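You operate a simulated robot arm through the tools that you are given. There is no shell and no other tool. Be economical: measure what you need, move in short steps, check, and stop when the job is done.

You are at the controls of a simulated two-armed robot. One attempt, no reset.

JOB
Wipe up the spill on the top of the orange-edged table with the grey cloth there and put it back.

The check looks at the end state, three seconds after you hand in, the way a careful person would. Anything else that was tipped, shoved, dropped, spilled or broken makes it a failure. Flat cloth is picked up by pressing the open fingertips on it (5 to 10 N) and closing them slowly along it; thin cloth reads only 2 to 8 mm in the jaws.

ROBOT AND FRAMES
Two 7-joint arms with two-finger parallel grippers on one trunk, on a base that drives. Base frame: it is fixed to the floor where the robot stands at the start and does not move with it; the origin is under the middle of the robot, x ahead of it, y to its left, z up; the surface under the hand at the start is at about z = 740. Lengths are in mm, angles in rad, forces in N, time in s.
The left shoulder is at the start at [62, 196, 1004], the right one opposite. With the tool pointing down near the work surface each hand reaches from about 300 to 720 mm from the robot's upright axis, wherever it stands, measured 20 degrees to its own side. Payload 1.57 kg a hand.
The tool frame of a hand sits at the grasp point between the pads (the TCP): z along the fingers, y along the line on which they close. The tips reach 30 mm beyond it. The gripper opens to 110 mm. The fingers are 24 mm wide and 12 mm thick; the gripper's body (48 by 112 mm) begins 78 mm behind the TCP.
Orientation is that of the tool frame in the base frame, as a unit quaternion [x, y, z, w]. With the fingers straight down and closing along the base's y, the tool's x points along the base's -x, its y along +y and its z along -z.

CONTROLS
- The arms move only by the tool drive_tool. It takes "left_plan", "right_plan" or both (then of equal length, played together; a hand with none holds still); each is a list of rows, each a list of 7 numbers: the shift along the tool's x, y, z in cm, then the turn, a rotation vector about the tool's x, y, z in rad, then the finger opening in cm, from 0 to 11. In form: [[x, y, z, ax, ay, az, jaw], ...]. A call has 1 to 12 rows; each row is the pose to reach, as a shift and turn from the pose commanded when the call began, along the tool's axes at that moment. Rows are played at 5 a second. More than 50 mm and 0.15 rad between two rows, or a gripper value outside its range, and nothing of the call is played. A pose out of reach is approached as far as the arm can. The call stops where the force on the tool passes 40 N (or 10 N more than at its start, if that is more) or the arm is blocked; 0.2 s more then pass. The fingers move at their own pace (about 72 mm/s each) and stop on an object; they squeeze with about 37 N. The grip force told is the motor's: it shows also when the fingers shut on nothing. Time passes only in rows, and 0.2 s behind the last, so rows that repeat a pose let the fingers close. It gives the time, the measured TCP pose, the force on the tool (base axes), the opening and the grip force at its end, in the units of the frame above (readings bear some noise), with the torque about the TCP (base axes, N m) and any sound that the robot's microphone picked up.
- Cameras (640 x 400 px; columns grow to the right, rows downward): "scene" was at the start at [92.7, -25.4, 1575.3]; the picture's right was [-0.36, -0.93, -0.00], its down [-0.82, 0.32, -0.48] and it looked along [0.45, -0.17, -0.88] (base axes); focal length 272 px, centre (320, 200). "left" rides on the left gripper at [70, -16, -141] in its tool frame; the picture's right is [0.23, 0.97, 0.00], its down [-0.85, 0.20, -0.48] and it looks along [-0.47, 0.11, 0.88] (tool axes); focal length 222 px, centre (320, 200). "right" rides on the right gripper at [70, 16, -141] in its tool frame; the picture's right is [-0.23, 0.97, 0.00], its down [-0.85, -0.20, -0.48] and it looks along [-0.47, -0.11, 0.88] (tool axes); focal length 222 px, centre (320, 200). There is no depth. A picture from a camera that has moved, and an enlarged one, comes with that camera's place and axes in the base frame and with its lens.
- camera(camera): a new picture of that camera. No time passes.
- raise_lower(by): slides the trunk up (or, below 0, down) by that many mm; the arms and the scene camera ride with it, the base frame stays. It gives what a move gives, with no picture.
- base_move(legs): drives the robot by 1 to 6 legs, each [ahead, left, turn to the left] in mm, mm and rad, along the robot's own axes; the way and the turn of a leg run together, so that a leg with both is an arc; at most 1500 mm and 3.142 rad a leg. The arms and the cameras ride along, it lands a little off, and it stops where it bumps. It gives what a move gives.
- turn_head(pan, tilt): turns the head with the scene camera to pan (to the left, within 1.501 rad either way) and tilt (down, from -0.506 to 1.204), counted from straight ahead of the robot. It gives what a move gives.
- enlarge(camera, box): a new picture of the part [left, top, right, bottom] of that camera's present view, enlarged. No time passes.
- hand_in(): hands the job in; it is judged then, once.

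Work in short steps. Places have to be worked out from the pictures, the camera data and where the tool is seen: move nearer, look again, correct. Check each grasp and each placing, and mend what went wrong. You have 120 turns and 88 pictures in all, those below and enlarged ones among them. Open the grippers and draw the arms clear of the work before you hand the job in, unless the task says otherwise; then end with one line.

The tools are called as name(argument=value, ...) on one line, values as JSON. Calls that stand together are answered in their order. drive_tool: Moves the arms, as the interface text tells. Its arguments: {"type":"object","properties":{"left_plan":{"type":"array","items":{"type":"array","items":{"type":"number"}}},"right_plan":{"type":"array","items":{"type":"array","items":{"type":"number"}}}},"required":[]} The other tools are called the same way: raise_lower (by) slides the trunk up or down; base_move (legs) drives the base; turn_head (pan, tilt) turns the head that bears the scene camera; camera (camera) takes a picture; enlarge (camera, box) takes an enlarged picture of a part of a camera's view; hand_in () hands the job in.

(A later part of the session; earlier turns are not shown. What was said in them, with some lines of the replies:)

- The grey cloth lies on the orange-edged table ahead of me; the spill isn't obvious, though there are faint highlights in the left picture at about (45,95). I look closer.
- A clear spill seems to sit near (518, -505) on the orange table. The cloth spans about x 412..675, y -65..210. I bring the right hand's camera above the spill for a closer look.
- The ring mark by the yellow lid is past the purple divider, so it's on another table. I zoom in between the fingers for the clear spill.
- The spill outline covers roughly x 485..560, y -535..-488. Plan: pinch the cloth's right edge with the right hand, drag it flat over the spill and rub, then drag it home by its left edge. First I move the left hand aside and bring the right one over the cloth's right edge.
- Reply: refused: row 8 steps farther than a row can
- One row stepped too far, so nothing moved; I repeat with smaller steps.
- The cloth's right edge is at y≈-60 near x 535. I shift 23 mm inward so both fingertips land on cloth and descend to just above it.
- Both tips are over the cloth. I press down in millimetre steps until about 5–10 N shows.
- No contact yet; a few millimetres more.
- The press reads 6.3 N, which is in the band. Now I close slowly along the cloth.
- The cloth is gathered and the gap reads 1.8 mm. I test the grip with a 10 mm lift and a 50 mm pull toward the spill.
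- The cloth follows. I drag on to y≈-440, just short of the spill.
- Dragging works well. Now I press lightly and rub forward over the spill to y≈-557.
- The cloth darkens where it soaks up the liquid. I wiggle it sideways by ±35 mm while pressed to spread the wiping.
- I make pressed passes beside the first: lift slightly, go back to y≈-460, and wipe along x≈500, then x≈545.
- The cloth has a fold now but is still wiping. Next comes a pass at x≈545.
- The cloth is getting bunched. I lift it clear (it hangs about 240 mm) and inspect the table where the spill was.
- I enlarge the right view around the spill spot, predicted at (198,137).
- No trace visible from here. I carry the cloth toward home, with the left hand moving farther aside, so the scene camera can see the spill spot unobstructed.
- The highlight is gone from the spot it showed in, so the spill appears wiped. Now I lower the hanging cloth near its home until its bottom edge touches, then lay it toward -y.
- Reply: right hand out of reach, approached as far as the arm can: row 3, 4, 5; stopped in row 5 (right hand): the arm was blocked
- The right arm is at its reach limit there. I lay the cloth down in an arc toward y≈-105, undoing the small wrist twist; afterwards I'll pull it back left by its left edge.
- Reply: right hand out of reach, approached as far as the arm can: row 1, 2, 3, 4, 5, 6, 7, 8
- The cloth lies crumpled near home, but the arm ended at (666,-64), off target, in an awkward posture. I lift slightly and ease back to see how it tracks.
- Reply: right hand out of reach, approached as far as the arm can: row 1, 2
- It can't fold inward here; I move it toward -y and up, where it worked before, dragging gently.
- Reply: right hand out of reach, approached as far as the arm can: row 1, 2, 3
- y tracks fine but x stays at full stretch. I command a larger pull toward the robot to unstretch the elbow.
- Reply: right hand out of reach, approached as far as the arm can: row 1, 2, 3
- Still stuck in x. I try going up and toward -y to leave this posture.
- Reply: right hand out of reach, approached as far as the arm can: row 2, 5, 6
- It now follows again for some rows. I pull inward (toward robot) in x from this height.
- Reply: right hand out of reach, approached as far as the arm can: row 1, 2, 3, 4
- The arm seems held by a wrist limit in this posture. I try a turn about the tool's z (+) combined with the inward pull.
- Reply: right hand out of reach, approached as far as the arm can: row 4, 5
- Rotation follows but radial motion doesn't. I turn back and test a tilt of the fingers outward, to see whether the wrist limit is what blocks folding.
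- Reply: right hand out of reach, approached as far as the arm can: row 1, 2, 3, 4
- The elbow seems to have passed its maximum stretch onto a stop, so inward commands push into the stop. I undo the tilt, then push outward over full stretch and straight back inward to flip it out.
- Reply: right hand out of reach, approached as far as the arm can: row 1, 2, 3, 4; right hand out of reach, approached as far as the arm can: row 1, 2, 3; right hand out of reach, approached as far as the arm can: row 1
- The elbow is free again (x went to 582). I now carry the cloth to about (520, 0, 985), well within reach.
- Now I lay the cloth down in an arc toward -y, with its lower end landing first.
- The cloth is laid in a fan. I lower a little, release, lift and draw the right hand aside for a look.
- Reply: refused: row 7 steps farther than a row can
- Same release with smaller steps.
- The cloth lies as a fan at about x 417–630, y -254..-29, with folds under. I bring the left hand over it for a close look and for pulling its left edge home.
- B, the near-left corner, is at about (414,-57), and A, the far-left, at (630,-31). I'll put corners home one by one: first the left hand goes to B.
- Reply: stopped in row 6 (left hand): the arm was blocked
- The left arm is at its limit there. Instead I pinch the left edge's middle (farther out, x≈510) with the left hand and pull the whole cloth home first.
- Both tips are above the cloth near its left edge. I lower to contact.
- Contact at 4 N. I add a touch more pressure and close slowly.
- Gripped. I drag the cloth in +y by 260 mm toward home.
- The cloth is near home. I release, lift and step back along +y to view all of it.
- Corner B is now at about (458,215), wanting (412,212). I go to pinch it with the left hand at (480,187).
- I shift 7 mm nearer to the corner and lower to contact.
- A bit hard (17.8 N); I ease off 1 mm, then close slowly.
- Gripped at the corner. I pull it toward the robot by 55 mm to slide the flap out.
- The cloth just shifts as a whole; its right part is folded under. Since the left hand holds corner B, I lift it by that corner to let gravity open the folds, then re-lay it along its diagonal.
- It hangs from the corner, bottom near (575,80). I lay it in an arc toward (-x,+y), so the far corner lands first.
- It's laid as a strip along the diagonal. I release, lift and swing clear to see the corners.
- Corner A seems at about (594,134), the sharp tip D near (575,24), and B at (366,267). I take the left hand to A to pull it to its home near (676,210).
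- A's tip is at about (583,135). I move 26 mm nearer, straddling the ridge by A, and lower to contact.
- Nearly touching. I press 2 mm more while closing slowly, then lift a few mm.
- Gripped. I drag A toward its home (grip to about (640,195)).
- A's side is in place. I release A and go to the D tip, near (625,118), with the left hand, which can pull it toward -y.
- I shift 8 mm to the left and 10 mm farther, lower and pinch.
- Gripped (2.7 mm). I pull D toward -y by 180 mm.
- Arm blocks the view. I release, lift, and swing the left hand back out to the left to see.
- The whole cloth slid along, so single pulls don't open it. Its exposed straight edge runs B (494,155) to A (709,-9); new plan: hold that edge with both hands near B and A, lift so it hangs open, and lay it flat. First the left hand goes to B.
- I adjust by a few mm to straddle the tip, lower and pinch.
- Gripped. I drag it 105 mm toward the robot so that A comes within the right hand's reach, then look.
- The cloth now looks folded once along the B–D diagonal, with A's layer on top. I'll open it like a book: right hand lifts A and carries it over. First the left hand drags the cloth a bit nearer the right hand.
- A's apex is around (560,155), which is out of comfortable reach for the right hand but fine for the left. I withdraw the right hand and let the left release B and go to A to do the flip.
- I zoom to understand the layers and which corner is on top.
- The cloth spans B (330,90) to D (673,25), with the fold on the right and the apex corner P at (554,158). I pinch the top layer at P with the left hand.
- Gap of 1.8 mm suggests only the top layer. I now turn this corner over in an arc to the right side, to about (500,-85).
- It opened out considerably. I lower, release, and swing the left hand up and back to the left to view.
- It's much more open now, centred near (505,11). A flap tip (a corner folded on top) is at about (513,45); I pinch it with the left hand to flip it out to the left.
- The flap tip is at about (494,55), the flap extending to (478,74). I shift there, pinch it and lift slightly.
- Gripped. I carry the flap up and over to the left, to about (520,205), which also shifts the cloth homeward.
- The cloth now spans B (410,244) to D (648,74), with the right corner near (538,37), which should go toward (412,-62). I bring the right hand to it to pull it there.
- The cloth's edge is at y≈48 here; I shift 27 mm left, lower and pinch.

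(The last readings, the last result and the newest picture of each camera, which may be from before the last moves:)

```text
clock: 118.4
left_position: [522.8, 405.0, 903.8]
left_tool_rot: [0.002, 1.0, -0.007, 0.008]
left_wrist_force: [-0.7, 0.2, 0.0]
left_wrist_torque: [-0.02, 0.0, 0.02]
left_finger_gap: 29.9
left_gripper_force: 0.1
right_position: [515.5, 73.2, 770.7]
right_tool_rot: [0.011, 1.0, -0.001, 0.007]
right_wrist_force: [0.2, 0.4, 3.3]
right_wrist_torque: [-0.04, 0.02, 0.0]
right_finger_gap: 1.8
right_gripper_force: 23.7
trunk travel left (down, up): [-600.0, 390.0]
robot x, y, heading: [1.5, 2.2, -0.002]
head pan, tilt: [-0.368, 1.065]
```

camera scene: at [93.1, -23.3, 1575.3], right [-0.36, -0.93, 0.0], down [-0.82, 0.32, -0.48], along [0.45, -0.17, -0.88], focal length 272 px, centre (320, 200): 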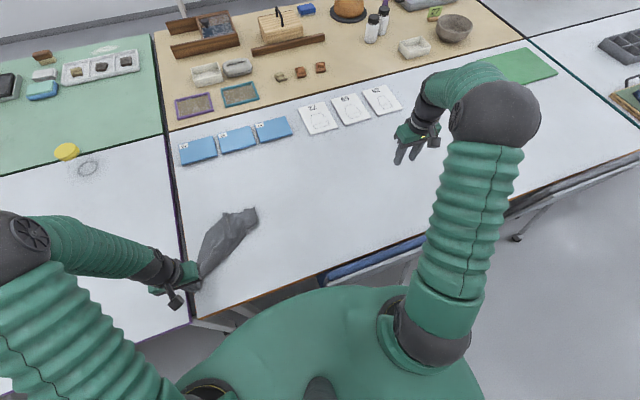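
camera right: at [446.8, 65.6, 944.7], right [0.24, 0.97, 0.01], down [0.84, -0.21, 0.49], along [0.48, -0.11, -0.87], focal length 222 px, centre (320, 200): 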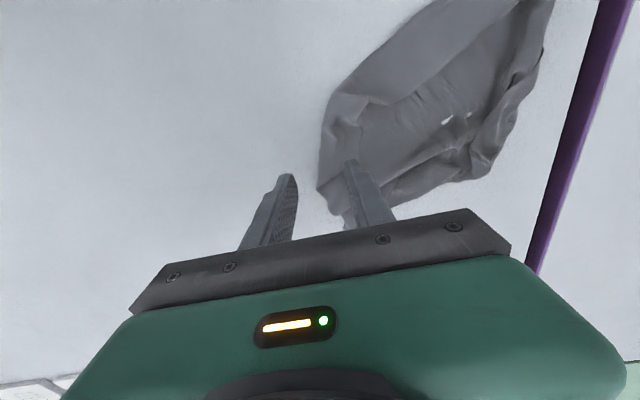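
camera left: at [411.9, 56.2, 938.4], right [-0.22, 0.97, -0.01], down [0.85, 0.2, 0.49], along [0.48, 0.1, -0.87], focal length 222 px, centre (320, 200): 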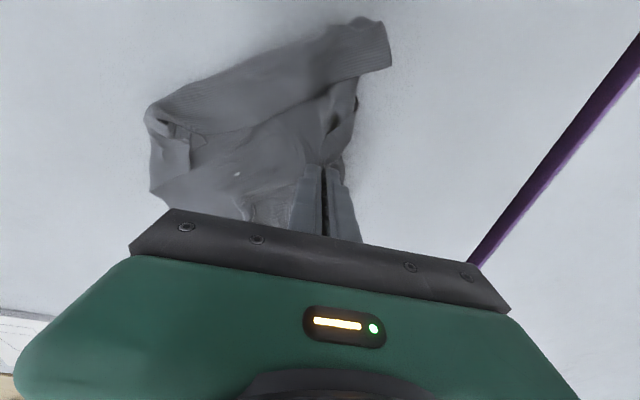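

Gripped. I pull it -120 mm in y and -20 mm in x, then release and back off to look.

drive_tool(right_plan=[[0.3, -2, -0.6, 0, 0, 0, 0], [0.7, -5, -0.6, 0, 0, 0, 0], [1.2, -8, -0.6, 0, 0, 0, 0], [1.7, -10.5, -0.6, 0, 0, 0, 0], [2, -12, -0.6, 0, 0, 0, 0], [2, -12, 0, 0, 0, 0, 0], [2, -12, 0, 0, 0, 0, 1.5], [2, -12, 0, 0, 0, 0, 3], [2, -12, -3, 0, 0, 0, 3], [2, -13, -7, 0, 0, 0, 3], [2, -15, -11, 0, 0, 0, 3], [2, -19, -13, 0, 0, 0, 3]])

drive_tool(right_plan=[[0, -4.5, 0, 0, 0, 0, 4], [0, -9, 0, 0, 0, 0, 4], [0, -13.5, 0, 0, 0, 0, 4], [0, -18, 0, 0, 0, 0, 4], [0, -22.5, 0, 0, 0, 0, 4], [0, -27, 0, 0, 0, 0, 4]])

enlarge(camera="scene", box=[160, 160, 320, 280])

```text
clock: 121.0
left_position: [524.3, 402.3, 907.3]
left_tool_rot: [0.003, 1.0, -0.006, 0.009]
left_wrist_force: [-0.4, -0.1, -0.5]
left_wrist_torque: [-0.01, -0.04, -0.02]
left_finger_gap: 30.0
left_gripper_force: 0.0
right_position: [488.7, -114.7, 906.2]
right_tool_rot: [0.007, 1.0, 0.003, 0.01]
right_wrist_force: [-0.5, 0.1, -0.5]
right_wrist_torque: [0.02, -0.01, -0.04]
right_finger_gap: 30.0
right_gripper_force: 0.1
trunk travel left (down, up): [-600.0, 390.0]
robot x, y, heading: [1.3, 3.9, -0.001]
head pan, tilt: [-0.368, 1.065]
```

```text
clock: 122.4
left_position: [523.5, 401.4, 907.0]
left_tool_rot: [0.001, 1.0, -0.005, 0.009]
left_wrist_force: [1.0, -1.0, 0.2]
left_wrist_torque: [-0.03, 0.0, 0.03]
left_finger_gap: 29.9
left_gripper_force: 0.0
right_position: [487.3, -386.7, 900.4]
right_tool_rot: [0.007, 1.0, 0.004, 0.01]
right_wrist_force: [-0.1, -0.2, -0.1]
right_wrist_torque: [0.03, -0.05, -0.01]
right_finger_gap: 39.7
right_gripper_force: 0.1
trunk travel left (down, up): [-600.0, 390.0]
robot x, y, heading: [1.8, -0.5, -0.004]
head pan, tilt: [-0.368, 1.065]
```

```text
3.33 times, centred on (240, 220) of scene
camera zoom: at [94.3, -25.6, 1575.2], right [-0.36, -0.93, 0.0], down [-0.82, 0.32, -0.48], along [0.45, -0.17, -0.88], focal length 908 px, centre (587, 133)
```

zoom: 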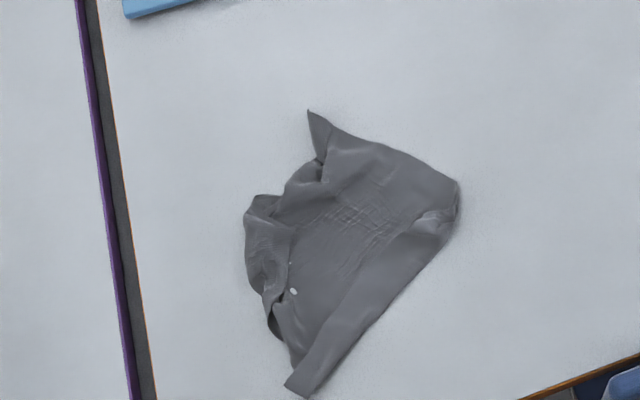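

Better: it spans about x 372–651, y -44..167, with its centre near (496,82); home centre is (543,73). I pinch the left fold near (545,150) with the left hand and pull it to the far left.

drive_tool(left_plan=[[-0.5, -4.5, 0, 0, 0, 0, 4], [-1, -9, 0, 0, 0, 0, 4], [-1.5, -13.5, 0, 0, 0, 0, 4], [-2.2, -18, 0, 0, 0, 0, 4], [-2.2, -22.5, 1, 0, 0, 0, 4], [-2.2, -25.2, 4, 0, 0, 0, 4], [-2.2, -25.2, 8, 0, 0, 0, 4], [-2.2, -25.2, 11, 0, 0, 0, 4]])

camera(camera="left")

```text
clock: 124.2
left_position: [545.8, 152.0, 798.6]
left_tool_rot: [0.002, 1.0, -0.005, 0.008]
left_wrist_force: [-0.5, 0.5, 0.1]
left_wrist_torque: [-0.01, 0.01, -0.02]
left_finger_gap: 40.1
left_gripper_force: 0.1
right_position: [488.4, -385.2, 901.3]
right_tool_rot: [0.007, 1.0, 0.003, 0.009]
right_wrist_force: [0.7, -0.3, 1.0]
right_wrist_torque: [-0.02, 0.01, 0.0]
right_finger_gap: 39.9
right_gripper_force: 0.2
trunk travel left (down, up): [-600.0, 390.0]
robot x, y, heading: [2.1, -2.1, 0.002]
head pan, tilt: [-0.368, 1.065]
```

```text
7 pictures are left
camera left: at [473.1, 137.2, 938.5], right [-0.22, 0.97, -0.01], down [0.85, 0.2, 0.49], along [0.48, 0.1, -0.87], focal length 222 px, centre (320, 200)
```

left: 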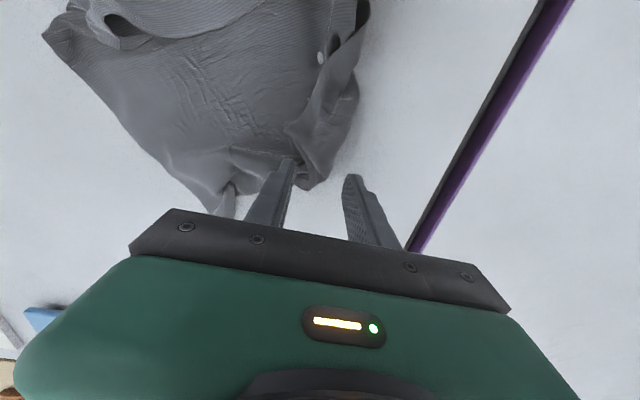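

The flap corner is near (569,147). I shift 17 mm right, pinch and lift slightly.

drive_tool(left_plan=[[0.6, -1.7, 0.8, 0, 0, 0, 3], [0.6, -1.7, 2, 0, 0, 0, 3], [0.6, -1.7, 2.6, 0, 0, 0, 3], [0.6, -1.7, 2.8, 0, 0, 0, 2.5], [0.6, -1.7, 2.8, 0, 0, 0, 2], [0.6, -1.7, 2.8, 0, 0, 0, 1.5], [0.6, -1.7, 2.8, 0, 0, 0, 1], [0.6, -1.7, 2.8, 0, 0, 0, 0.5], [0.6, -1.7, 2.8, 0, 0, 0, 0], [0.6, -1.7, 2.8, 0, 0, 0, 0], [0.6, -1.7, 2, 0, 0, 0, 0]])

drive_tool(left_plan=[[-2, 1, 0, 0, 0, 0, 0], [-4, 2.2, 0, 0, 0, 0, 0], [-6, 3.5, 0, 0, 0, 0, 0], [-8, 4.8, 0, 0, 0, 0, 0], [-9, 5.5, 0, 0, 0, 0, 0], [-9, 5.5, 0.6, 0, 0, 0, 0], [-9, 5.5, 0.6, 0, 0, 0, 1.5], [-9, 5.5, 0.6, 0, 0, 0, 3], [-9, 5.5, -3, 0, 0, 0, 3], [-8, 6.5, -7, 0, 0, 0, 3], [-6, 9, -10, 0, 0, 0, 3], [-4, 13, -11, 0, 0, 0, 3]])

drive_tool(left_plan=[[0.5, 4.5, 0, 0, 0, 0, 4], [1, 9, 0, 0, 0, 0, 4], [2, 13, 0, 0, 0, 0, 4], [3, 17, 0, 0, 0, 0, 4]])

enlarge(camera="scene", box=[160, 160, 320, 280])

```text
clock: 126.6
left_position: [538.1, 135.6, 778.4]
left_tool_rot: [0.003, 1.0, -0.006, 0.007]
left_wrist_force: [0.2, 0.3, 0.6]
left_wrist_torque: [-0.02, -0.01, 0.01]
left_finger_gap: 3.1
left_gripper_force: 23.8
right_position: [488.9, -387.2, 901.6]
right_tool_rot: [0.007, 1.0, 0.002, 0.01]
right_wrist_force: [0.3, -0.1, -0.2]
right_wrist_torque: [0.0, 0.04, -0.03]
right_finger_gap: 39.6
right_gripper_force: 0.0
trunk travel left (down, up): [-600.0, 390.0]
robot x, y, heading: [5.6, -0.5, 0.002]
head pan, tilt: [-0.368, 1.065]
```

```text
clock: 129.2
left_position: [578.5, 263.7, 888.6]
left_tool_rot: [0.002, 1.0, -0.006, 0.008]
left_wrist_force: [-0.3, -0.8, -1.3]
left_wrist_torque: [-0.05, 0.0, 0.0]
left_finger_gap: 30.2
left_gripper_force: 0.0
right_position: [486.9, -385.7, 902.9]
right_tool_rot: [0.006, 1.0, 0.002, 0.011]
right_wrist_force: [-0.2, -0.4, 0.4]
right_wrist_torque: [0.0, -0.02, 0.0]
right_finger_gap: 39.9
right_gripper_force: 0.0
trunk travel left (down, up): [-600.0, 390.0]
robot x, y, heading: [-1.8, 2.3, 0.003]
head pan, tilt: [-0.368, 1.065]
```

```text
clock: 130.2
left_position: [550.3, 437.5, 886.3]
left_tool_rot: [0.003, 1.0, -0.006, 0.008]
left_wrist_force: [0.7, 0.5, 0.7]
left_wrist_torque: [0.0, -0.03, -0.01]
left_finger_gap: 39.9
left_gripper_force: 0.1
right_position: [487.6, -386.3, 903.1]
right_tool_rot: [0.007, 1.0, 0.003, 0.009]
right_wrist_force: [-0.1, 0.2, 0.7]
right_wrist_torque: [-0.01, -0.03, 0.02]
right_finger_gap: 39.8
right_gripper_force: 0.2
trunk travel left (down, up): [-600.0, 390.0]
robot x, y, heading: [1.8, -1.0, 0.001]
head pan, tilt: [-0.368, 1.065]
```

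```text
3.33 times, centred on (240, 220) of scene
camera zoom: at [93.8, -21.2, 1575.3], right [-0.36, -0.93, 0.0], down [-0.82, 0.31, -0.48], along [0.45, -0.18, -0.88], focal length 908 px, centre (587, 133)
```

zoom: 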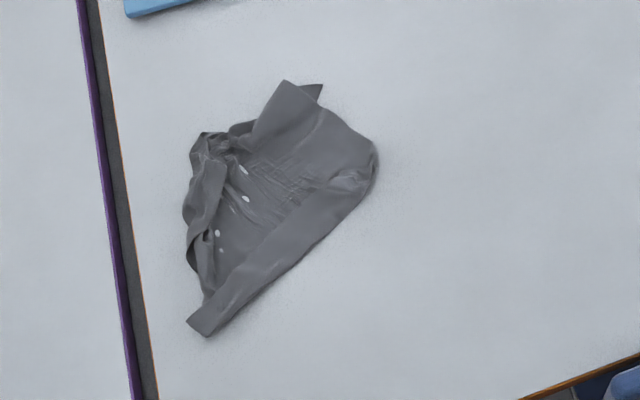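

The centre is now about (559,134), a bit left of home. I use the right hand to pinch the right tip at (546,54) and pull it ~-95 mm in y, which both spreads and recentres it.

drive_tool(right_plan=[[-0.6, 4.5, 0, 0, 0, 0, 3], [-1.2, 9, 0, 0, 0, 0, 3], [-1.8, 13.5, 0, 0, 0, 0, 3], [-2.4, 18, 0, 0, 0, 0, 3], [-3, 22.5, 0, 0, 0, 0, 3], [-3.6, 27, 0, 0, 0, 0, 3], [-4.2, 31.5, 0, 0, 0, 0, 3], [-4.8, 36, 0, 0, 0, 0, 3], [-5.4, 40, 2, 0, 0, 0, 3], [-5.8, 43, 5, 0, 0, 0, 3], [-5.8, 44, 9, 0, 0, 0, 3]])

camera(camera="right")

```text
clock: 132.6
left_position: [550.3, 436.1, 886.2]
left_tool_rot: [0.003, 1.0, -0.006, 0.008]
left_wrist_force: [-0.6, -1.1, -0.3]
left_wrist_torque: [-0.04, 0.02, 0.0]
left_finger_gap: 40.1
left_gripper_force: 0.0
right_position: [554.5, 56.9, 817.5]
right_tool_rot: [0.006, 1.0, 0.003, 0.01]
right_wrist_force: [0.7, 0.0, 0.1]
right_wrist_torque: [-0.01, -0.02, -0.03]
right_finger_gap: 29.8
right_gripper_force: 0.0
trunk travel left (down, up): [-600.0, 390.0]
robot x, y, heading: [1.8, -0.4, -0.002]
head pan, tilt: [-0.368, 1.065]
```

```text
5 pictures are left
camera right: at [482.1, 73.3, 958.3], right [0.24, 0.97, 0.01], down [0.84, -0.21, 0.49], along [0.48, -0.11, -0.87], focal length 222 px, centre (320, 200)
```

right: 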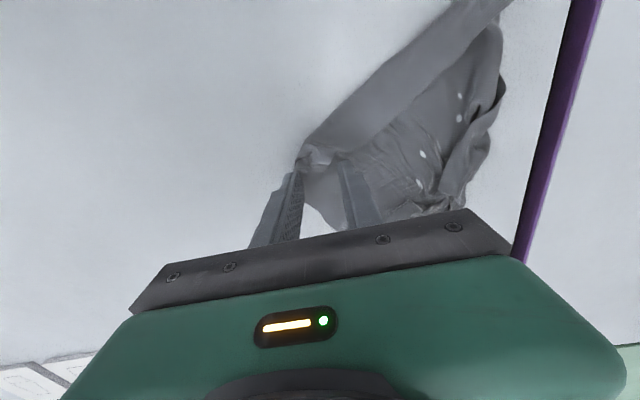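

The tip lies just at the right finger; I shift 10 mm left, pinch, and pull.

drive_tool(right_plan=[[0.3, 1, 1.5, 0, 0, 0, 3], [0.3, 1, 3, 0, 0, 0, 3], [0.3, 1, 4.2, 0, 0, 0, 3], [0.3, 1, 4.55, 0, 0, 0, 2.5], [0.3, 1, 4.6, 0, 0, 0, 2], [0.3, 1, 4.6, 0, 0, 0, 1.5], [0.3, 1, 4.6, 0, 0, 0, 1], [0.3, 1, 4.6, 0, 0, 0, 0.5], [0.3, 1, 4.6, 0, 0, 0, 0], [0.3, 1, 4.6, 0, 0, 0, 0], [0.3, 1, 3.9, 0, 0, 0, 0]])

drive_tool(right_plan=[[0.2, -2, 0, 0, 0, 0, 0], [0.4, -4.5, 0, 0, 0, 0, 0], [0.6, -7, 0, 0, 0, 0, 0], [0.8, -9.5, 0, 0, 0, 0, 0], [0.8, -9.5, 0.6, 0, 0, 0, 0], [0.8, -9.5, 0.6, 0, 0, 0, 1.5], [0.8, -9.5, 0.6, 0, 0, 0, 3], [0.8, -9.5, -3, 0, 0, 0, 3], [0.8, -11, -7, 0, 0, 0, 3], [0.8, -14, -10, 0, 0, 0, 3], [0.8, -18, -12, 0, 0, 0, 3]])

drive_tool(right_plan=[[0, -4.5, 0, 0, 0, 0, 4], [0, -9, 0, 0, 0, 0, 4], [0, -13.5, 0, 0, 0, 0, 4], [0, -18, 0, 0, 0, 0, 4], [0, -22.5, 0, 0, 0, 0, 4], [0.5, -27, 0, 0, 0, 0, 4]])

camera(camera="scene")

```text
clock: 135.0
left_position: [551.6, 436.3, 886.6]
left_tool_rot: [0.001, 1.0, -0.006, 0.008]
left_wrist_force: [-0.8, 0.1, -0.5]
left_wrist_torque: [0.01, 0.03, -0.02]
left_finger_gap: 40.0
left_gripper_force: 0.1
right_position: [551.4, 64.1, 777.4]
right_tool_rot: [0.007, 1.0, 0.003, 0.009]
right_wrist_force: [-0.5, 0.1, 0.2]
right_wrist_torque: [0.03, -0.01, 0.01]
right_finger_gap: 1.8
right_gripper_force: 24.1
trunk travel left (down, up): [-600.0, 390.0]
robot x, y, heading: [1.5, -0.4, -0.001]
head pan, tilt: [-0.368, 1.065]
```

```text
clock: 137.4
left_position: [551.7, 436.0, 886.0]
left_tool_rot: [0.002, 1.0, -0.005, 0.01]
left_wrist_force: [-0.7, 0.2, -0.6]
left_wrist_torque: [-0.01, 0.0, 0.0]
left_finger_gap: 39.9
left_gripper_force: 0.1
right_position: [536.5, -116.7, 898.3]
right_tool_rot: [0.006, 1.0, 0.004, 0.009]
right_wrist_force: [-0.5, -0.4, -0.7]
right_wrist_torque: [-0.01, -0.03, -0.01]
right_finger_gap: 30.0
right_gripper_force: 0.1
trunk travel left (down, up): [-600.0, 390.0]
robot x, y, heading: [2.5, -2.1, -0.001]
head pan, tilt: [-0.368, 1.065]
```

```text
clock: 138.8
left_position: [549.7, 434.2, 887.3]
left_tool_rot: [0.002, 1.0, -0.005, 0.007]
left_wrist_force: [-1.1, -0.3, 0.5]
left_wrist_torque: [0.0, -0.01, -0.01]
left_finger_gap: 40.4
left_gripper_force: 0.1
right_position: [529.1, -387.7, 898.6]
right_tool_rot: [0.006, 1.0, 0.004, 0.01]
right_wrist_force: [-0.3, 0.9, -0.1]
right_wrist_torque: [0.01, -0.03, 0.01]
right_finger_gap: 40.1
right_gripper_force: 0.0
trunk travel left (down, up): [-600.0, 390.0]
robot x, y, heading: [1.3, -1.1, -0.001]
head pan, tilt: [-0.368, 1.065]
```

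```text
4 pictures are left
camera scene: at [94.0, -25.7, 1575.2], right [-0.36, -0.93, 0.0], down [-0.82, 0.32, -0.48], along [0.45, -0.17, -0.88], focal length 272 px, centre (320, 200)
```

scene: 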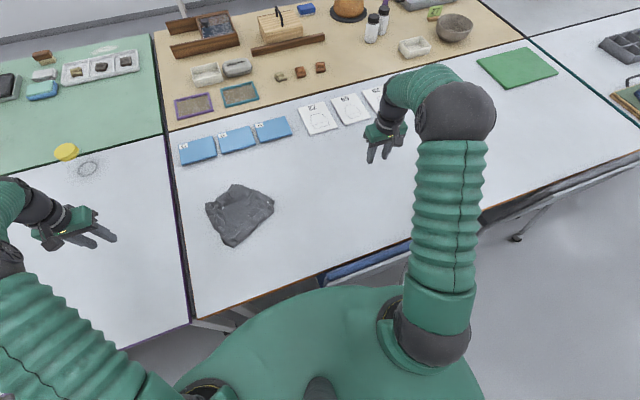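

The cloth lies spread near its original place (within ~30 mm). I open the grippers, draw both arms clear to the robot, and check the spill spot once more.

drive_tool(left_plan=[[1, 0, -2, 0, 0, 0, 6], [3, 0, -4, 0, 0, 0, 8], [6, 0, -6, 0, 0, 0, 11], [9, 0, -8, 0, 0, 0, 11], [11, 0, -8, 0, 0, 0, 11], [11, 0, -8, 0, 0, 0, 11], [11, 0, -8, 0, 0, 0, 11]], right_plan=[[4, 0.5, 0, 0, 0, 0, 6], [8, 1, 0, 0, 0, 0, 8], [12, 1.5, 0, 0, 0, 0, 11], [16, 2, 0, 0, 0, 0, 11], [20, 2.5, 0, 0, 0, 0, 11], [24, 3.4, 0, 0, 0, 0, 11], [24, 3.4, 0, 0, 0, 0, 11]])

enlarge(camera="scene", box=[350, 120, 470, 220])

enlarge(camera="scene", box=[160, 100, 420, 280])

```text
clock: 140.4
left_position: [440.3, 438.6, 966.0]
left_tool_rot: [0.003, 1.0, -0.007, 0.008]
left_wrist_force: [0.6, 0.6, 0.0]
left_wrist_torque: [-0.01, 0.03, 0.01]
left_finger_gap: 109.8
left_gripper_force: 0.2
right_position: [288.0, -347.0, 891.2]
right_tool_rot: [0.007, 1.0, 0.003, 0.01]
right_wrist_force: [-0.1, 0.1, 0.0]
right_wrist_torque: [0.02, 0.02, -0.02]
right_finger_gap: 109.8
right_gripper_force: 0.0
trunk travel left (down, up): [-600.0, 390.0]
robot x, y, heading: [0.6, -1.0, -0.001]
head pan, tilt: [-0.368, 1.065]
```

```text
4.00 times, centred on (410, 170) of scene
camera zoom: at [93.2, -22.5, 1575.3], right [-0.36, -0.93, 0.0], down [-0.82, 0.31, -0.48], along [0.45, -0.17, -0.88], focal length 1089 px, centre (-40, 320)
```

zoom: 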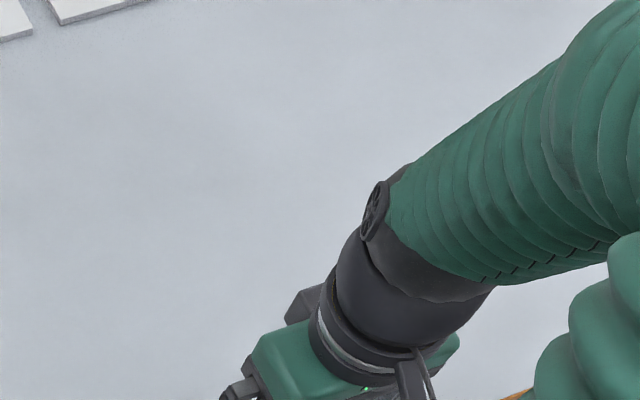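

```text
2.22 times, centred on (290, 190) of scene
camera zoom: at [93.2, -22.5, 1575.3], right [-0.36, -0.93, 0.0], down [-0.82, 0.31, -0.48], along [0.45, -0.17, -0.88], focal length 605 px, centre (387, 222)
```

zoom: 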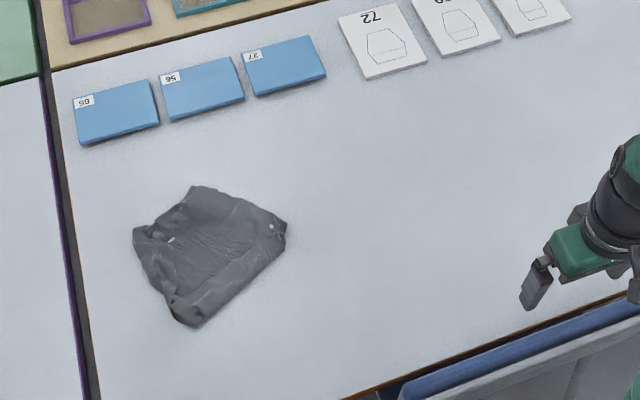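

The spill spot shows no trace. The cloth is spread, with its centre within about 25 mm of where it started, nothing else has moved, and both hands are open and clear. Handing in.

hand_in()

```text
The job is handed in.
```

I wiped up the spill and put the grey cloth back about 25 mm from where it started, but it lies somewhat creased and folded rather than flat; in the last pictures the spill spot is clear and nothing else has moved.
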